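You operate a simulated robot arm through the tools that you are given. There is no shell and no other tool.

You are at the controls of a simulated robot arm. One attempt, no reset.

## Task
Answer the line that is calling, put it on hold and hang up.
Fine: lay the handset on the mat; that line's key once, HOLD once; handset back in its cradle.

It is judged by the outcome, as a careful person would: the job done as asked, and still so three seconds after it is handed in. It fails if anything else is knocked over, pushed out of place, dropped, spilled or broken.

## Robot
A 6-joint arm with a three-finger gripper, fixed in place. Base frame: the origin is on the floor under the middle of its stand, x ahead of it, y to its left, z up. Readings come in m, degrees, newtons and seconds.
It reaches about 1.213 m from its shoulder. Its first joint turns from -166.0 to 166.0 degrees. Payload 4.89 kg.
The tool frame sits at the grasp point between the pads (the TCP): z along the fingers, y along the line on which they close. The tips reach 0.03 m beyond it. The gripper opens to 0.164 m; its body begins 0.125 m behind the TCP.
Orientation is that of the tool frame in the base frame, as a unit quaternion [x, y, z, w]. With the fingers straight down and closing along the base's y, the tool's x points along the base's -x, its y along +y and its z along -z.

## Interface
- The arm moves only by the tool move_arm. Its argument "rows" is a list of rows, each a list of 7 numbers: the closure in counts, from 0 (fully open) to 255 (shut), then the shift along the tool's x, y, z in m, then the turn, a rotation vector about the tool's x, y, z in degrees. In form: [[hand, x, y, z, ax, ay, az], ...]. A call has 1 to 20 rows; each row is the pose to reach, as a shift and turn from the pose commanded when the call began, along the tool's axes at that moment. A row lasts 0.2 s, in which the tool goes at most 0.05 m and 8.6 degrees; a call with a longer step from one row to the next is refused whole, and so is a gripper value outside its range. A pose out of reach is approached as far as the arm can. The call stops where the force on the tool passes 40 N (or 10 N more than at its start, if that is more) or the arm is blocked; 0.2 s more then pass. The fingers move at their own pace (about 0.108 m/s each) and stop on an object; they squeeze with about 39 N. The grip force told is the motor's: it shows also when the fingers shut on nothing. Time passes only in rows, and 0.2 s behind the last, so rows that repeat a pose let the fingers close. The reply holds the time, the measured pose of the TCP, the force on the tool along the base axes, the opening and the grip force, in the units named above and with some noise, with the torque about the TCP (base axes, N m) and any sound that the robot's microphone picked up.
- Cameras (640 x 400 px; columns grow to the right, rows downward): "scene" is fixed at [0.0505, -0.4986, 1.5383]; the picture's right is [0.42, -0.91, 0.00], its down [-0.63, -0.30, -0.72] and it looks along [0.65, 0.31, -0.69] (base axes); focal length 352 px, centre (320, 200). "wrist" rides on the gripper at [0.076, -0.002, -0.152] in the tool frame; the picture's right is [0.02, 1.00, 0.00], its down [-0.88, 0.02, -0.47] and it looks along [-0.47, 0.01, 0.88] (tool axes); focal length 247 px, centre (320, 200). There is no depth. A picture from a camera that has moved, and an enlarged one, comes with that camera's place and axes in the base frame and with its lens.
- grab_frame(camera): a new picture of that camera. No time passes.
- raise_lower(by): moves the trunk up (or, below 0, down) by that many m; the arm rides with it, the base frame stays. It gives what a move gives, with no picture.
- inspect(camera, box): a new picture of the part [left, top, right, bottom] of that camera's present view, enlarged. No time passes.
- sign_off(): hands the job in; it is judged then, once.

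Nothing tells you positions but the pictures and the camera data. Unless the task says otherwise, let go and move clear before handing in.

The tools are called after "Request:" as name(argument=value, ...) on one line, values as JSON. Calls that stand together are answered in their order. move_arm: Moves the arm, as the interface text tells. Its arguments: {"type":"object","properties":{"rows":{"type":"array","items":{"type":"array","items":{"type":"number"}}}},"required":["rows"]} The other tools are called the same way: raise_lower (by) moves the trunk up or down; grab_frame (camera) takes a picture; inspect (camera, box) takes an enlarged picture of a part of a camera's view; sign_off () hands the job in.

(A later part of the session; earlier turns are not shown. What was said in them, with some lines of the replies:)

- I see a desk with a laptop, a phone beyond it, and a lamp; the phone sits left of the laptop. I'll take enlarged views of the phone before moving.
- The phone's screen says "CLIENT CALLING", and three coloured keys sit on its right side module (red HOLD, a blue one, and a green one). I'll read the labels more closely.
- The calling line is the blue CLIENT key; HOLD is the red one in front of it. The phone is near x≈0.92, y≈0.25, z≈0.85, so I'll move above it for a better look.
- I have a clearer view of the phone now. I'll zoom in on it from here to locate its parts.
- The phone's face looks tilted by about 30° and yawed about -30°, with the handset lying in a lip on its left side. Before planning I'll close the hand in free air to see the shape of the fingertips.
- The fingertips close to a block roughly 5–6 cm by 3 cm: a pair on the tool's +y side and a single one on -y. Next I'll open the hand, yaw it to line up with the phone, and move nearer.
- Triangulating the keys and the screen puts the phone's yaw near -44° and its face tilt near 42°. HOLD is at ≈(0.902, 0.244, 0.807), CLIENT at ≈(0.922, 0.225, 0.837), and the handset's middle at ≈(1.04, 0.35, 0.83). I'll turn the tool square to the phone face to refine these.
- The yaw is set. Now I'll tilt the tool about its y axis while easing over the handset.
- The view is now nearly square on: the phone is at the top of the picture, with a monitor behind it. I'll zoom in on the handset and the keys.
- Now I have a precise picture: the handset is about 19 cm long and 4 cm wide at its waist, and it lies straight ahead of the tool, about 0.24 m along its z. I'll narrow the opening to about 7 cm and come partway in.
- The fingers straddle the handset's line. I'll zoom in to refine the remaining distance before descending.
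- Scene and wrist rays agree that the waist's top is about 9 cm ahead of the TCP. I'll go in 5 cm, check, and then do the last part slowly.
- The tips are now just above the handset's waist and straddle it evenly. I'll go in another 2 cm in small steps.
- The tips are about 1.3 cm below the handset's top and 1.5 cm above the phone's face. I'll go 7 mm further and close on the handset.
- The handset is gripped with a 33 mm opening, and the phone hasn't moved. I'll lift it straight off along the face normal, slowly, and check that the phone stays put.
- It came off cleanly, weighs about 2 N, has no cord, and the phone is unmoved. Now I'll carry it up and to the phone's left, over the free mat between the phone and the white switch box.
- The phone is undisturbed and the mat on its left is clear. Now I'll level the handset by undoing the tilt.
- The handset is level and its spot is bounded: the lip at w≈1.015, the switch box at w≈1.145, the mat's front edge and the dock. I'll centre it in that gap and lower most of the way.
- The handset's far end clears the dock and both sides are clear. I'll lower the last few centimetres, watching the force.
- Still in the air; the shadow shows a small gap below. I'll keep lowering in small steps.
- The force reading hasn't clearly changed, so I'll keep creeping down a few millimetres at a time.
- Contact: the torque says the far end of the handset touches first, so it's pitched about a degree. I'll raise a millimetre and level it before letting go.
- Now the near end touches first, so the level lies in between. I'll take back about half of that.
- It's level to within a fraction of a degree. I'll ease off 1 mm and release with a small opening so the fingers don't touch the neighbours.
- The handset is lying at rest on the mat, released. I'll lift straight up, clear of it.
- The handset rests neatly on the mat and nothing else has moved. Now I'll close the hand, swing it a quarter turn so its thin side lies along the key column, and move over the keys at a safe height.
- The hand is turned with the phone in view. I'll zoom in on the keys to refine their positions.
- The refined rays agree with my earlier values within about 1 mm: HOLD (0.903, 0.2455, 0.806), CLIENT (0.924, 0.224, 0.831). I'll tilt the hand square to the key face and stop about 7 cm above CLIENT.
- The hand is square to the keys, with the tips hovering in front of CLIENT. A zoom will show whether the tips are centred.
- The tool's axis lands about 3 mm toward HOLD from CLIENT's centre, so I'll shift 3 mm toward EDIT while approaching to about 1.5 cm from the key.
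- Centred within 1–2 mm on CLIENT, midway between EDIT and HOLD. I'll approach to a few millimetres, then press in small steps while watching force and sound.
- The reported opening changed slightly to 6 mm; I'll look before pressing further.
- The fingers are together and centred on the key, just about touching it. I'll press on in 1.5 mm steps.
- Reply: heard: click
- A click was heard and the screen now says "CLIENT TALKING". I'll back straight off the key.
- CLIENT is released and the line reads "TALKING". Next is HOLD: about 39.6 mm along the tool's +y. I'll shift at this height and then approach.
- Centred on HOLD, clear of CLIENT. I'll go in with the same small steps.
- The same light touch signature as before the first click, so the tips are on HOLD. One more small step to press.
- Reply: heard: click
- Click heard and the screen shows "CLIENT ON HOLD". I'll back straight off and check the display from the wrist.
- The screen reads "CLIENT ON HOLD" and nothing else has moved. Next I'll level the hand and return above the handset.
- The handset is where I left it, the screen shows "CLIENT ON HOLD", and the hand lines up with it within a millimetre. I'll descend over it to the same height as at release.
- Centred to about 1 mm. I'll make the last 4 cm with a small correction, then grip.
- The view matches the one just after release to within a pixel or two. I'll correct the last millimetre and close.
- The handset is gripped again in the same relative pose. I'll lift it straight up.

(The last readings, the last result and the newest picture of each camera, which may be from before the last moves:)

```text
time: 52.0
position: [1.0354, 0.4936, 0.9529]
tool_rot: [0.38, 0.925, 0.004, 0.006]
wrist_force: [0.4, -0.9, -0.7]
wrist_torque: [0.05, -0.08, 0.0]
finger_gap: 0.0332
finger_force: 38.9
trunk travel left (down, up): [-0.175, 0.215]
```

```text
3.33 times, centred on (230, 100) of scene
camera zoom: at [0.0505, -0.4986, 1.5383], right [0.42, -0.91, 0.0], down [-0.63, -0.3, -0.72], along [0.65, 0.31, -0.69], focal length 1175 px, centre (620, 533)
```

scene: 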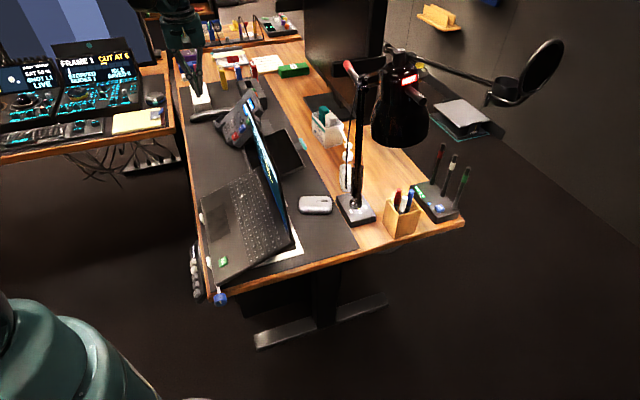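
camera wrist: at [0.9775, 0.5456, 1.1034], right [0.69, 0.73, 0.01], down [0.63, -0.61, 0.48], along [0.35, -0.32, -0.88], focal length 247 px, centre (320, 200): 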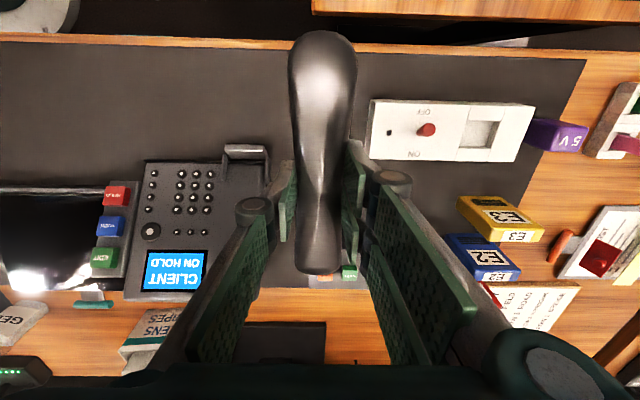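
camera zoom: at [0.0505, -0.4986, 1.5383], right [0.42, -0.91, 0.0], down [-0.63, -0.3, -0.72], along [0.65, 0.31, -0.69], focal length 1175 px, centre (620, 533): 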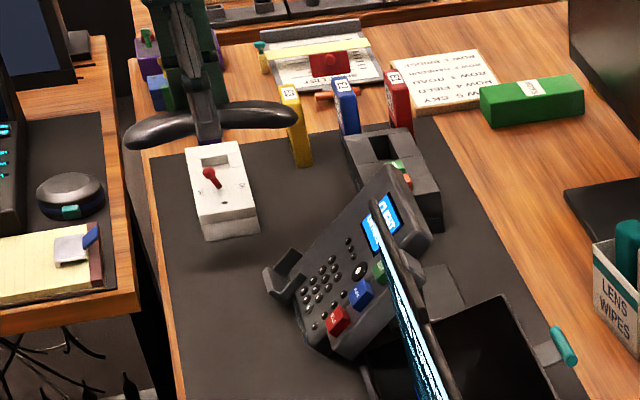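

Handset lifted, held as before (same place in the hand). Now I'll tilt it back to the phone's angle.

Request:
move_arm(rows=[[255, 0, 0, 0, 0, -7, 0], [255, 0, 0, 0, 0, -14, 0], [255, 0, 0, 0, 0, -21, 0], [255, 0, 0, 0, 0, -28, 0], [255, 0, 0, 0, 0, -35, 0], [255, 0, 0, 0, 0, -41.6, 0], [255, 0, 0, 0, 0, -41.6, 0]])

Request:
grab_frame(camera="wrist")

```text
time: 53.6
position: [1.0363, 0.494, 0.9508]
tool_rot: [0.356, 0.863, -0.132, 0.334]
wrist_force: [-0.1, 0.3, -1.1]
wrist_torque: [-0.02, -0.02, -0.02]
finger_gap: 0.0329
finger_force: 39.2
trunk travel left (down, up): [-0.175, 0.215]
```

```text
taken
camera wrist: at [0.9206, 0.6039, 1.0128], right [0.69, 0.72, 0.0], down [0.25, -0.23, 0.94], along [0.68, -0.65, -0.34], focal length 247 px, centre (320, 200)
```

wrist: 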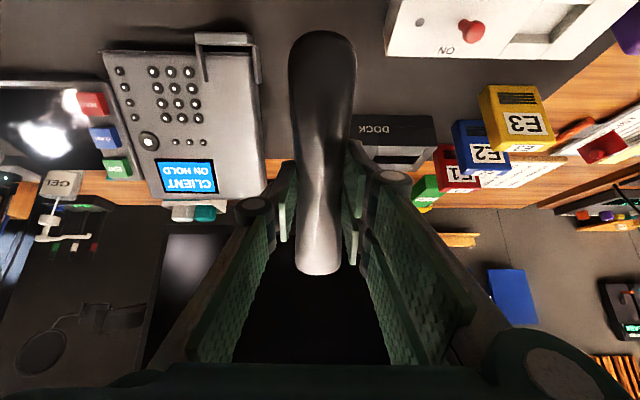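

The orientation matches the original grasp. I'll move back over the cradle, stopping about 6 cm above the seat.

Request:
move_arm(rows=[[255, 0, -0.03, 0.0, 0, 0, 0], [255, -0.001, -0.06, 0.0, 0, 0, 0], [255, -0.002, -0.09, 0.01, 0, 0, 0], [255, -0.002, -0.103, 0.03, 0, 0, 0], [255, -0.002, -0.103, 0.055, 0, 0, 0], [255, -0.002, -0.103, 0.07, 0, 0, 0], [255, -0.002, -0.103, 0.07, 0, 0, 0]])

Request:
grab_frame(camera="wrist")

Request:
inspect(camera="scene", box=[195, 65, 275, 145])

```text
time: 55.2
position: [0.9985, 0.3879, 0.8986]
tool_rot: [0.358, 0.862, -0.132, 0.333]
wrist_force: [0.4, 0.2, -1.0]
wrist_torque: [0.02, 0.02, -0.05]
finger_gap: 0.0331
finger_force: 39.0
trunk travel left (down, up): [-0.175, 0.215]
```

```text
taken
camera wrist: at [0.8833, 0.497, 0.9608], right [0.69, 0.72, 0.0], down [0.25, -0.23, 0.94], along [0.68, -0.65, -0.34], focal length 247 px, centre (320, 200)
```

wrist: 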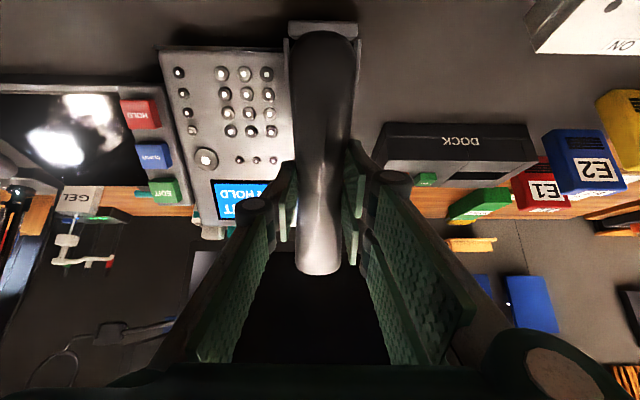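

```text
5.00 times, centred on (235, 105) of scene
camera zoom: at [0.0505, -0.4986, 1.5383], right [0.42, -0.91, 0.0], down [-0.63, -0.3, -0.72], along [0.65, 0.31, -0.69], focal length 1762 px, centre (745, 675)
```

zoom: 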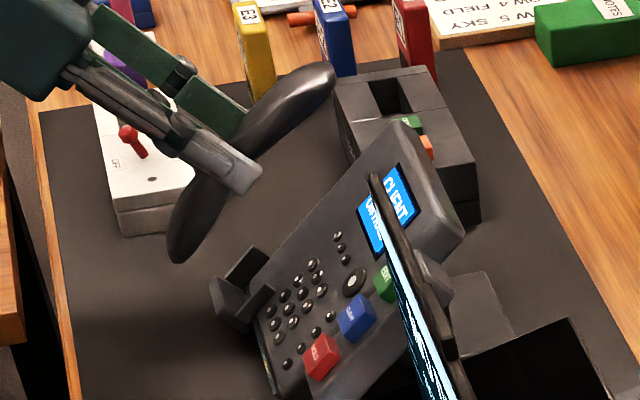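

Lined up over the cradle, about 6 cm to go. I'll go in 2 cm and compare with the picture I took at this same height after lifting off.

Request:
move_arm(rows=[[255, 0, 0, 0.01, 0, 0, 0], [255, 0, 0, 0.0205, 0, 0, 0], [255, 0, 0, 0.0205, 0, 0, 0]])

Request:
grab_frame(camera="wrist")

Request:
inspect(camera="scene", box=[195, 65, 275, 145])

```text
time: 56.0
position: [1.0069, 0.3763, 0.8837]
tool_rot: [0.357, 0.863, -0.131, 0.333]
wrist_force: [-0.4, -0.3, -2.2]
wrist_torque: [0.02, 0.01, 0.01]
finger_gap: 0.033
finger_force: 39.4
trunk travel left (down, up): [-0.175, 0.215]
```

```text
taken
camera wrist: at [0.8927, 0.4873, 0.9455], right [0.69, 0.72, 0.0], down [0.25, -0.23, 0.94], along [0.68, -0.65, -0.34], focal length 247 px, centre (320, 200)
```

wrist: 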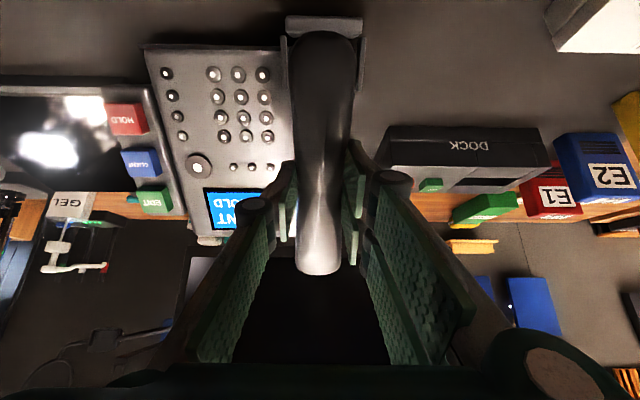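

```text
5.00 times, centred on (235, 105) of scene
camera zoom: at [0.0505, -0.4986, 1.5383], right [0.42, -0.91, 0.0], down [-0.63, -0.3, -0.72], along [0.65, 0.31, -0.69], focal length 1762 px, centre (745, 675)
```

zoom: 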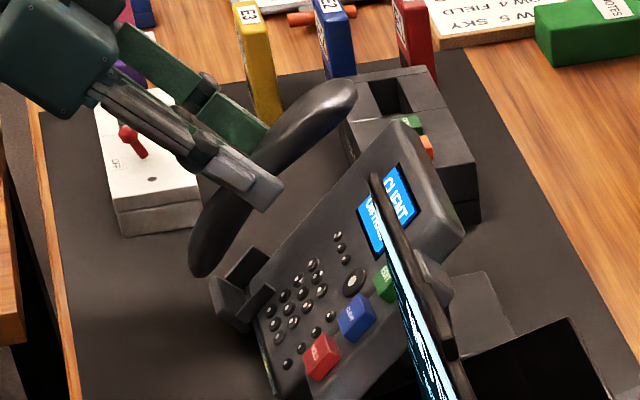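

The picture is practically identical to the lift-off one. I'll go in slowly, watching force.

Request:
move_arm(rows=[[255, 0, 0, 0.008, 0, 0, 0], [255, 0, 0, 0.016, 0, 0, 0], [255, 0, 0, 0.024, 0, 0, 0], [255, 0, 0, 0.03, 0, 0, 0], [255, 0, 0, 0.03, 0, 0, 0]])

Request:
inspect(camera="wrist", box=[240, 10, 400, 170])

Request:
inspect(camera="scene", box=[205, 75, 265, 135])

```text
time: 57.2
position: [1.0225, 0.3644, 0.8608]
tool_rot: [0.357, 0.863, -0.131, 0.333]
wrist_force: [-0.2, 0.4, -1.7]
wrist_torque: [0.05, 0.03, -0.04]
finger_gap: 0.0329
finger_force: 39.1
trunk travel left (down, up): [-0.175, 0.215]
```

```text
2.50 times, centred on (320, 90) of wrist
camera zoom: at [0.9073, 0.4738, 0.9234], right [0.69, 0.72, 0.0], down [0.25, -0.23, 0.94], along [0.68, -0.65, -0.34], focal length 617 px, centre (320, 475)
```

zoom: 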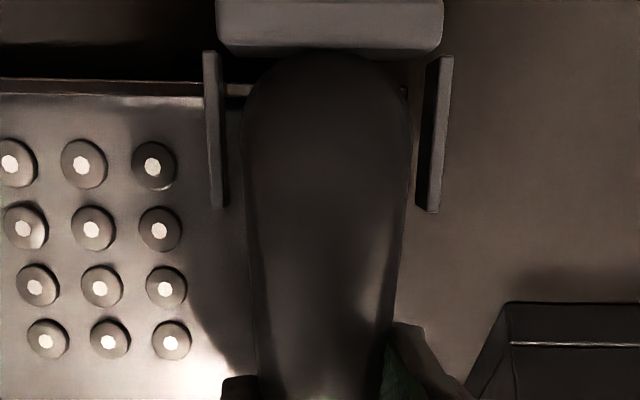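

```text
6.67 times, centred on (235, 105) of scene
camera zoom: at [0.0505, -0.4986, 1.5383], right [0.42, -0.91, 0.0], down [-0.63, -0.3, -0.72], along [0.65, 0.31, -0.69], focal length 2350 px, centre (887, 833)
```

zoom: 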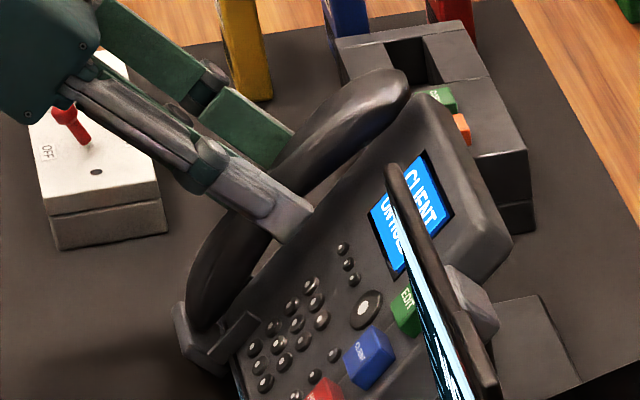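

The handset's lower end is centred between the lip's side walls. Another 1 cm, in small steps.

Request:
move_arm(rows=[[255, 0, 0, 0.003, 0, 0, 0], [255, 0, 0, 0.006, 0, 0, 0], [255, 0, 0, 0.008, 0, 0, 0], [255, 0, 0, 0.008, 0, 0, 0]])

```text
time: 58.2
position: [1.026, 0.3597, 0.8563]
tool_rot: [0.357, 0.863, -0.131, 0.333]
wrist_force: [-1.0, 2.2, 0.7]
wrist_torque: [0.14, 0.26, 0.01]
finger_gap: 0.0333
finger_force: 38.6
trunk travel left (down, up): [-0.175, 0.215]
```

The lower end has begun to touch its seat. A further 1 mm and check.

Request:
move_arm(rows=[[255, 0, 0, 0.001, 0, 0, 0], [255, 0, 0, 0.001, 0, 0, 0]])

Request:
inspect(camera="scene", box=[205, 75, 265, 135])

Request:
inspect(camera="wrist", box=[240, 10, 400, 170])

```text
time: 58.8
position: [1.0261, 0.359, 0.8565]
tool_rot: [0.357, 0.863, -0.132, 0.333]
wrist_force: [-5.8, 8.4, 9.5]
wrist_torque: [0.63, 0.95, -0.26]
finger_gap: 0.0328
finger_force: 39.3
trunk travel left (down, up): [-0.175, 0.215]
```

```text
6.67 times, centred on (235, 105) of scene
camera zoom: at [0.0505, -0.4986, 1.5383], right [0.42, -0.91, 0.0], down [-0.63, -0.3, -0.72], along [0.65, 0.31, -0.69], focal length 2350 px, centre (887, 833)
```

zoom: 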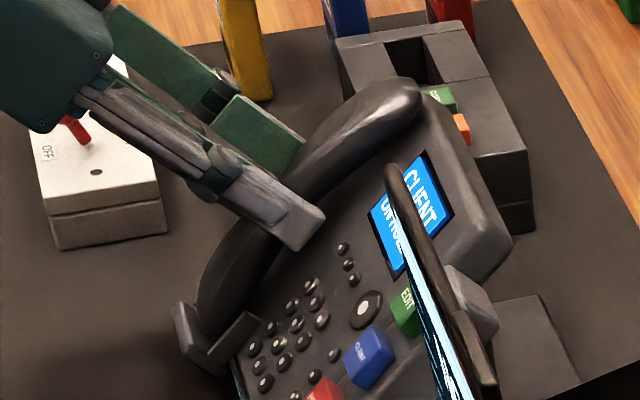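

```text
2.50 times, centred on (320, 90) of wrist
camera zoom: at [0.9112, 0.4697, 0.9176], right [0.69, 0.72, 0.0], down [0.25, -0.23, 0.94], along [0.68, -0.65, -0.34], focal length 617 px, centre (320, 475)
```

zoom: 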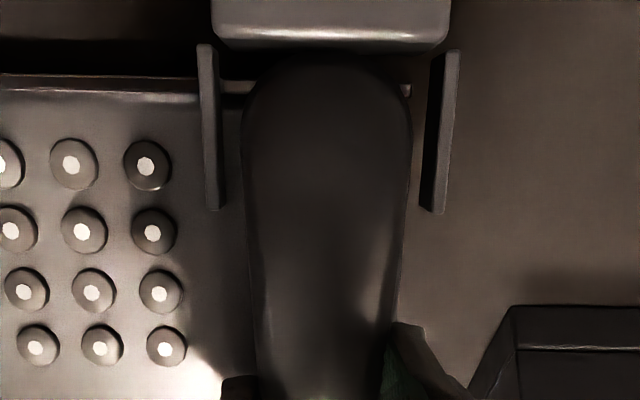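

The lower end is seated first (14 N there). I'll ease off half a millimetre and pitch the upper end in slightly so both ends rest.

Request:
move_arm(rows=[[255, 0, 0, -0.0005, 0, 0.4, 0], [255, 0, 0, -0.0005, 0, 0.4, 0]])

```text
time: 59.4
position: [1.026, 0.3592, 0.8553]
tool_rot: [0.358, 0.864, -0.13, 0.33]
wrist_force: [-1.2, 1.3, 5.9]
wrist_torque: [-0.27, -0.08, -0.1]
finger_gap: 0.033
finger_force: 38.7
trunk travel left (down, up): [-0.175, 0.215]
```

Both ends now bear on the phone. I'll release with a modest opening.

Request:
move_arm(rows=[[255, 0, 0, 0, 0, 0, 0], [210, 0, 0, 0, 0, 0, 0], [190, 0, 0, 0, 0, 0, 0], [165, 0, 0, 0, 0, 0, 0], [150, 0, 0, 0, 0, 0, 0], [150, 0, 0, 0, 0, 0, 0]])

Request:
inspect(camera="scene", box=[205, 75, 265, 135])

Request:
grab_frame(camera="wrist")

```text
time: 60.8
position: [1.0267, 0.3594, 0.8556]
tool_rot: [0.358, 0.863, -0.13, 0.331]
wrist_force: [0.1, -0.4, 0.5]
wrist_torque: [0.0, 0.0, 0.01]
finger_gap: 0.0679
finger_force: 0.0
trunk travel left (down, up): [-0.175, 0.215]
```

```text
6.67 times, centred on (235, 105) of scene
camera zoom: at [0.0505, -0.4986, 1.5383], right [0.42, -0.91, 0.0], down [-0.63, -0.3, -0.72], along [0.65, 0.31, -0.69], focal length 2350 px, centre (887, 833)
```

zoom: 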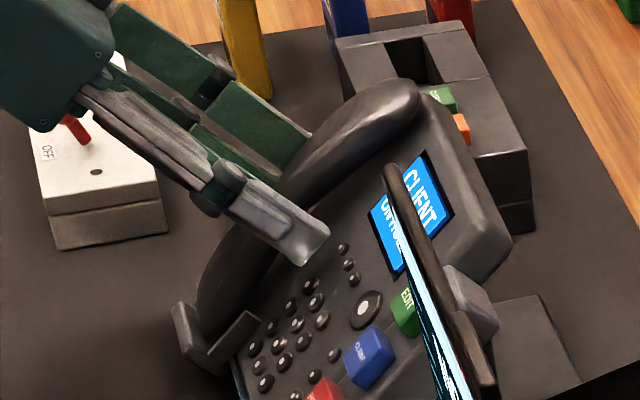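

```text
taken
camera wrist: at [0.9116, 0.4694, 0.9184], right [0.69, 0.72, 0.0], down [0.25, -0.24, 0.94], along [0.68, -0.65, -0.34], focal length 247 px, centre (320, 200)
```

wrist: 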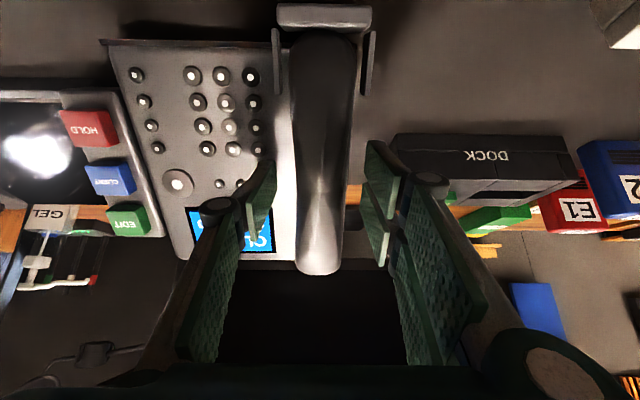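

The handset is in its cradle, freed from the fingers on both sides. I'll back straight out along the face normal.

Request:
move_arm(rows=[[150, 0, 0, -0.01, 0, 0, 0], [150, 0, 0, -0.025, 0, 0, 0], [150, 0, 0, -0.05, 0, 0, 0], [150, 0, 0, -0.085, 0, 0, 0], [150, 0, 0, -0.125, 0, 0, 0], [150, 0, 0, -0.16, 0, 0, 0], [150, 0, 0, -0.2, 0, 0, 0], [150, 0, 0, -0.2, 0, 0, 0]])

Request:
grab_frame(camera="wrist")

Request:
inspect(camera="wrist", box=[190, 20, 370, 200])

Request:
inspect(camera="scene", box=[195, 70, 275, 150])

```text
time: 62.6
position: [0.9305, 0.4516, 1.0043]
tool_rot: [0.358, 0.863, -0.131, 0.331]
wrist_force: [-1.1, 0.3, 1.1]
wrist_torque: [0.01, -0.02, 0.08]
finger_gap: 0.0678
finger_force: 0.0
trunk travel left (down, up): [-0.175, 0.215]
```

```text
taken
camera wrist: at [0.8163, 0.5614, 1.0679], right [0.69, 0.72, 0.0], down [0.25, -0.24, 0.94], along [0.68, -0.65, -0.34], focal length 247 px, centre (320, 200)
```

wrist: 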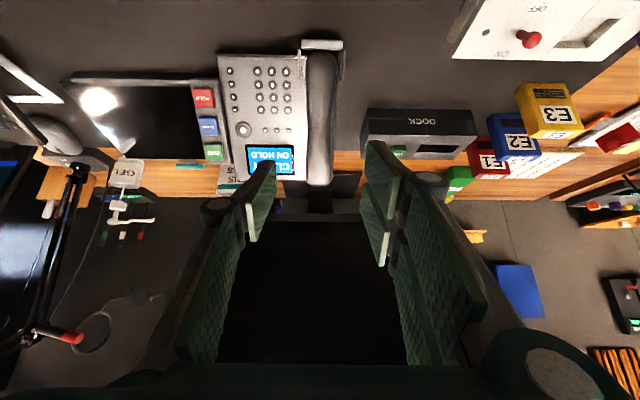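

```text
2.22 times, centred on (280, 110) of wrist
camera zoom: at [0.8163, 0.5614, 1.0679], right [0.69, 0.72, 0.0], down [0.25, -0.24, 0.94], along [0.68, -0.65, -0.34], focal length 549 px, centre (409, 400)
```

zoom: 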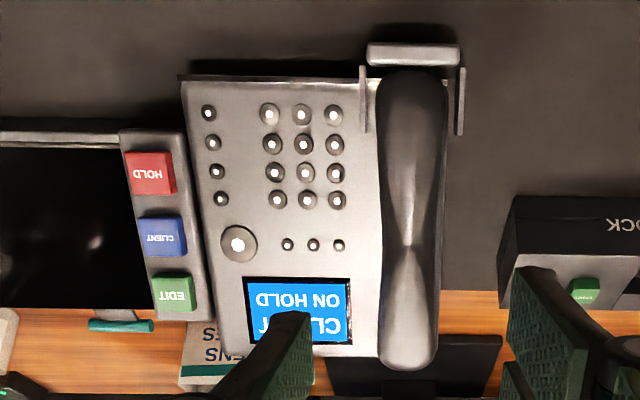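

```text
5.00 times, centred on (235, 110) of scene
camera zoom: at [0.0505, -0.4986, 1.5383], right [0.42, -0.91, 0.0], down [-0.63, -0.3, -0.72], along [0.65, 0.31, -0.69], focal length 1762 px, centre (745, 650)
```

zoom: 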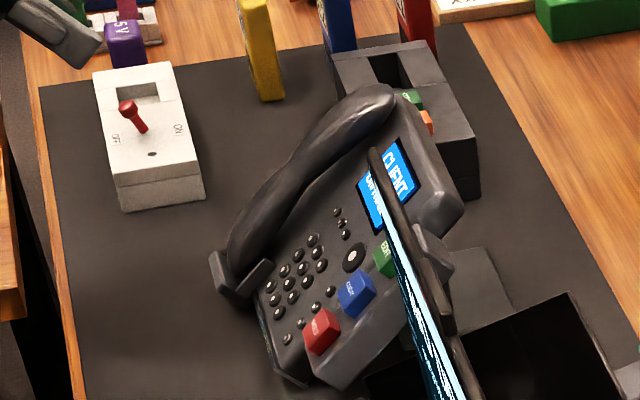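

The handset looks exactly as it did originally in the scene view, and the screen says "ON HOLD". I'll check how it sits in the lip up close.

Request:
inspect(camera="wrist", box=[280, 30, 360, 110])

Request:
inspect(camera="scene", box=[210, 75, 270, 135])

Request:
grab_frame(camera="scene")

```text
5.00 times, centred on (320, 70) of wrist
camera zoom: at [0.8163, 0.5614, 1.0679], right [0.69, 0.72, 0.0], down [0.25, -0.24, 0.94], along [0.68, -0.65, -0.34], focal length 1235 px, centre (320, 850)
```

zoom: 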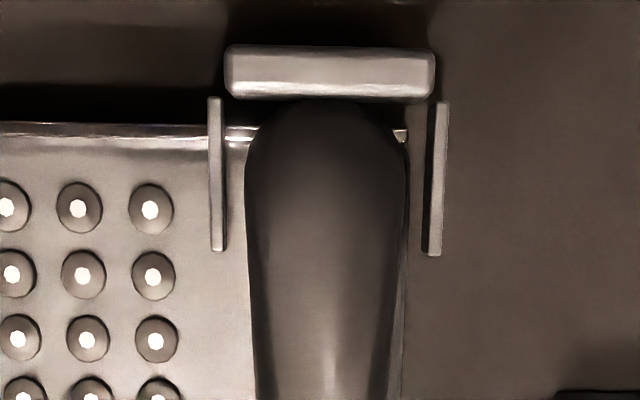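

```text
6.67 times, centred on (240, 105) of scene
camera zoom: at [0.0505, -0.4986, 1.5383], right [0.42, -0.91, 0.0], down [-0.63, -0.3, -0.72], along [0.65, 0.31, -0.69], focal length 2350 px, centre (853, 833)
```

zoom: 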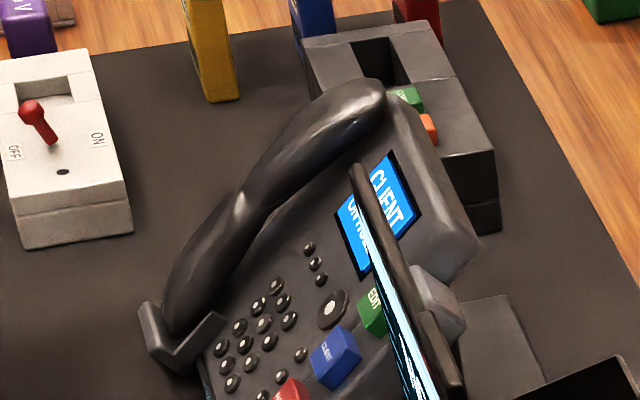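

```text
taken
```

scene: 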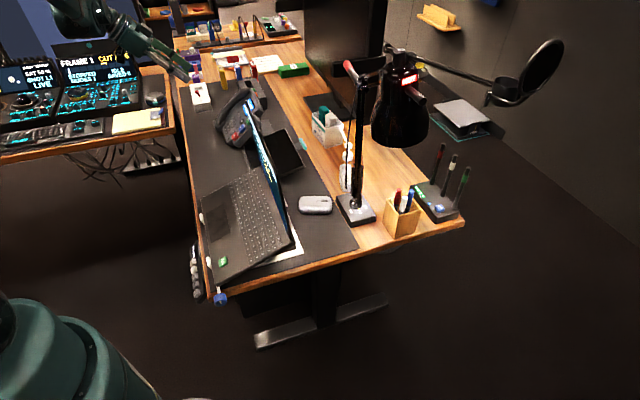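

The handset is seated in the lip exactly as in the first pictures, and the line shows "CLIENT ON HOLD". I'll move a little further clear, let a second or two pass, and look once more.

Request:
move_arm(rows=[[150, 0, 0, -0.04, 0, 0, 0], [150, 0, 0, -0.08, 0, 0, 0], [150, 0, 0, -0.08, 0, 0, 0], [150, 0, 0, -0.08, 0, 0, 0], [150, 0, 0, -0.08, 0, 0, 0], [150, 0, 0, -0.08, 0, 0, 0], [150, 0, 0, -0.08, 0, 0, 0], [150, 0, 0, -0.08, 0, 0, 0]])

Request:
inspect(camera="wrist", box=[190, 20, 370, 200])

Request:
inspect(camera="scene", box=[160, 60, 320, 180])

```text
time: 64.4
position: [0.8912, 0.4878, 1.0644]
tool_rot: [0.358, 0.864, -0.13, 0.331]
wrist_force: [-0.4, 0.3, 0.0]
wrist_torque: [0.01, -0.01, 0.01]
finger_gap: 0.0676
finger_force: 0.0
trunk travel left (down, up): [-0.175, 0.215]
```

```text
2.22 times, centred on (280, 110) of wrist
camera zoom: at [0.7769, 0.5975, 1.1274], right [0.69, 0.72, 0.0], down [0.25, -0.24, 0.94], along [0.68, -0.65, -0.34], focal length 549 px, centre (409, 400)
```

zoom: 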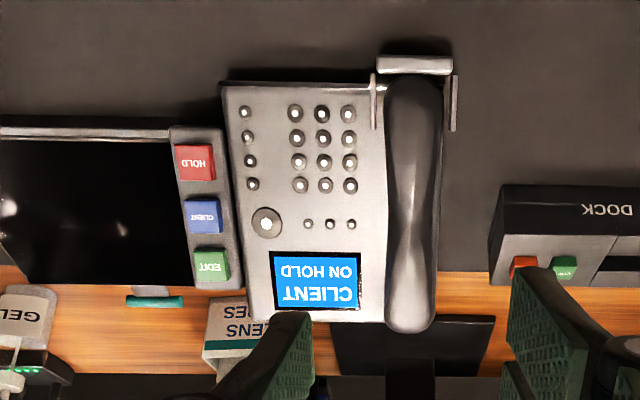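

```text
3.33 times, centred on (240, 120) of scene
camera zoom: at [0.0505, -0.4986, 1.5383], right [0.42, -0.91, 0.0], down [-0.63, -0.3, -0.72], along [0.65, 0.31, -0.69], focal length 1175 px, centre (587, 467)
```

zoom: 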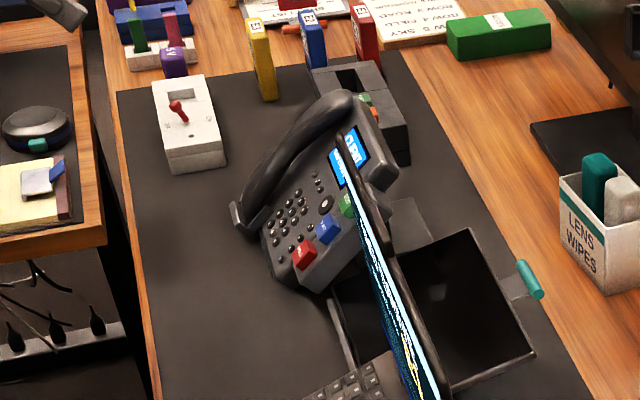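

The phone shows "CLIENT ON HOLD", the handset is back in its cradle, and the hand is clear with everything else in place. I'm handing the job in.

Request:
sign_off()

```text
The job is handed in.
```

The client's call is answered and on hold, and the handset is back in its cradle. At the last check before handing in, the screen read "CLIENT ON HOLD".

- **Handset:** I laid it on the mat to the left of the phone while pressing the keys. It went back into the cradle looking the same as in the first pictures.
- **Keys:** I pressed CLIENT once and HOLD once. I heard one click each time, and the screen went from "CALLING" to "TALKING" to "ON HOLD".
- **Surroundings:** I saw nothing knocked over or pushed out of place. The laptop lid's edge may have shifted about one pixel in the scene camera, perhaps 2–3 mm. The hand never came near the laptop, so I doubt I caused it, but I can't rule it out.

The hand let go of the handset and was well clear of the phone before I handed in.
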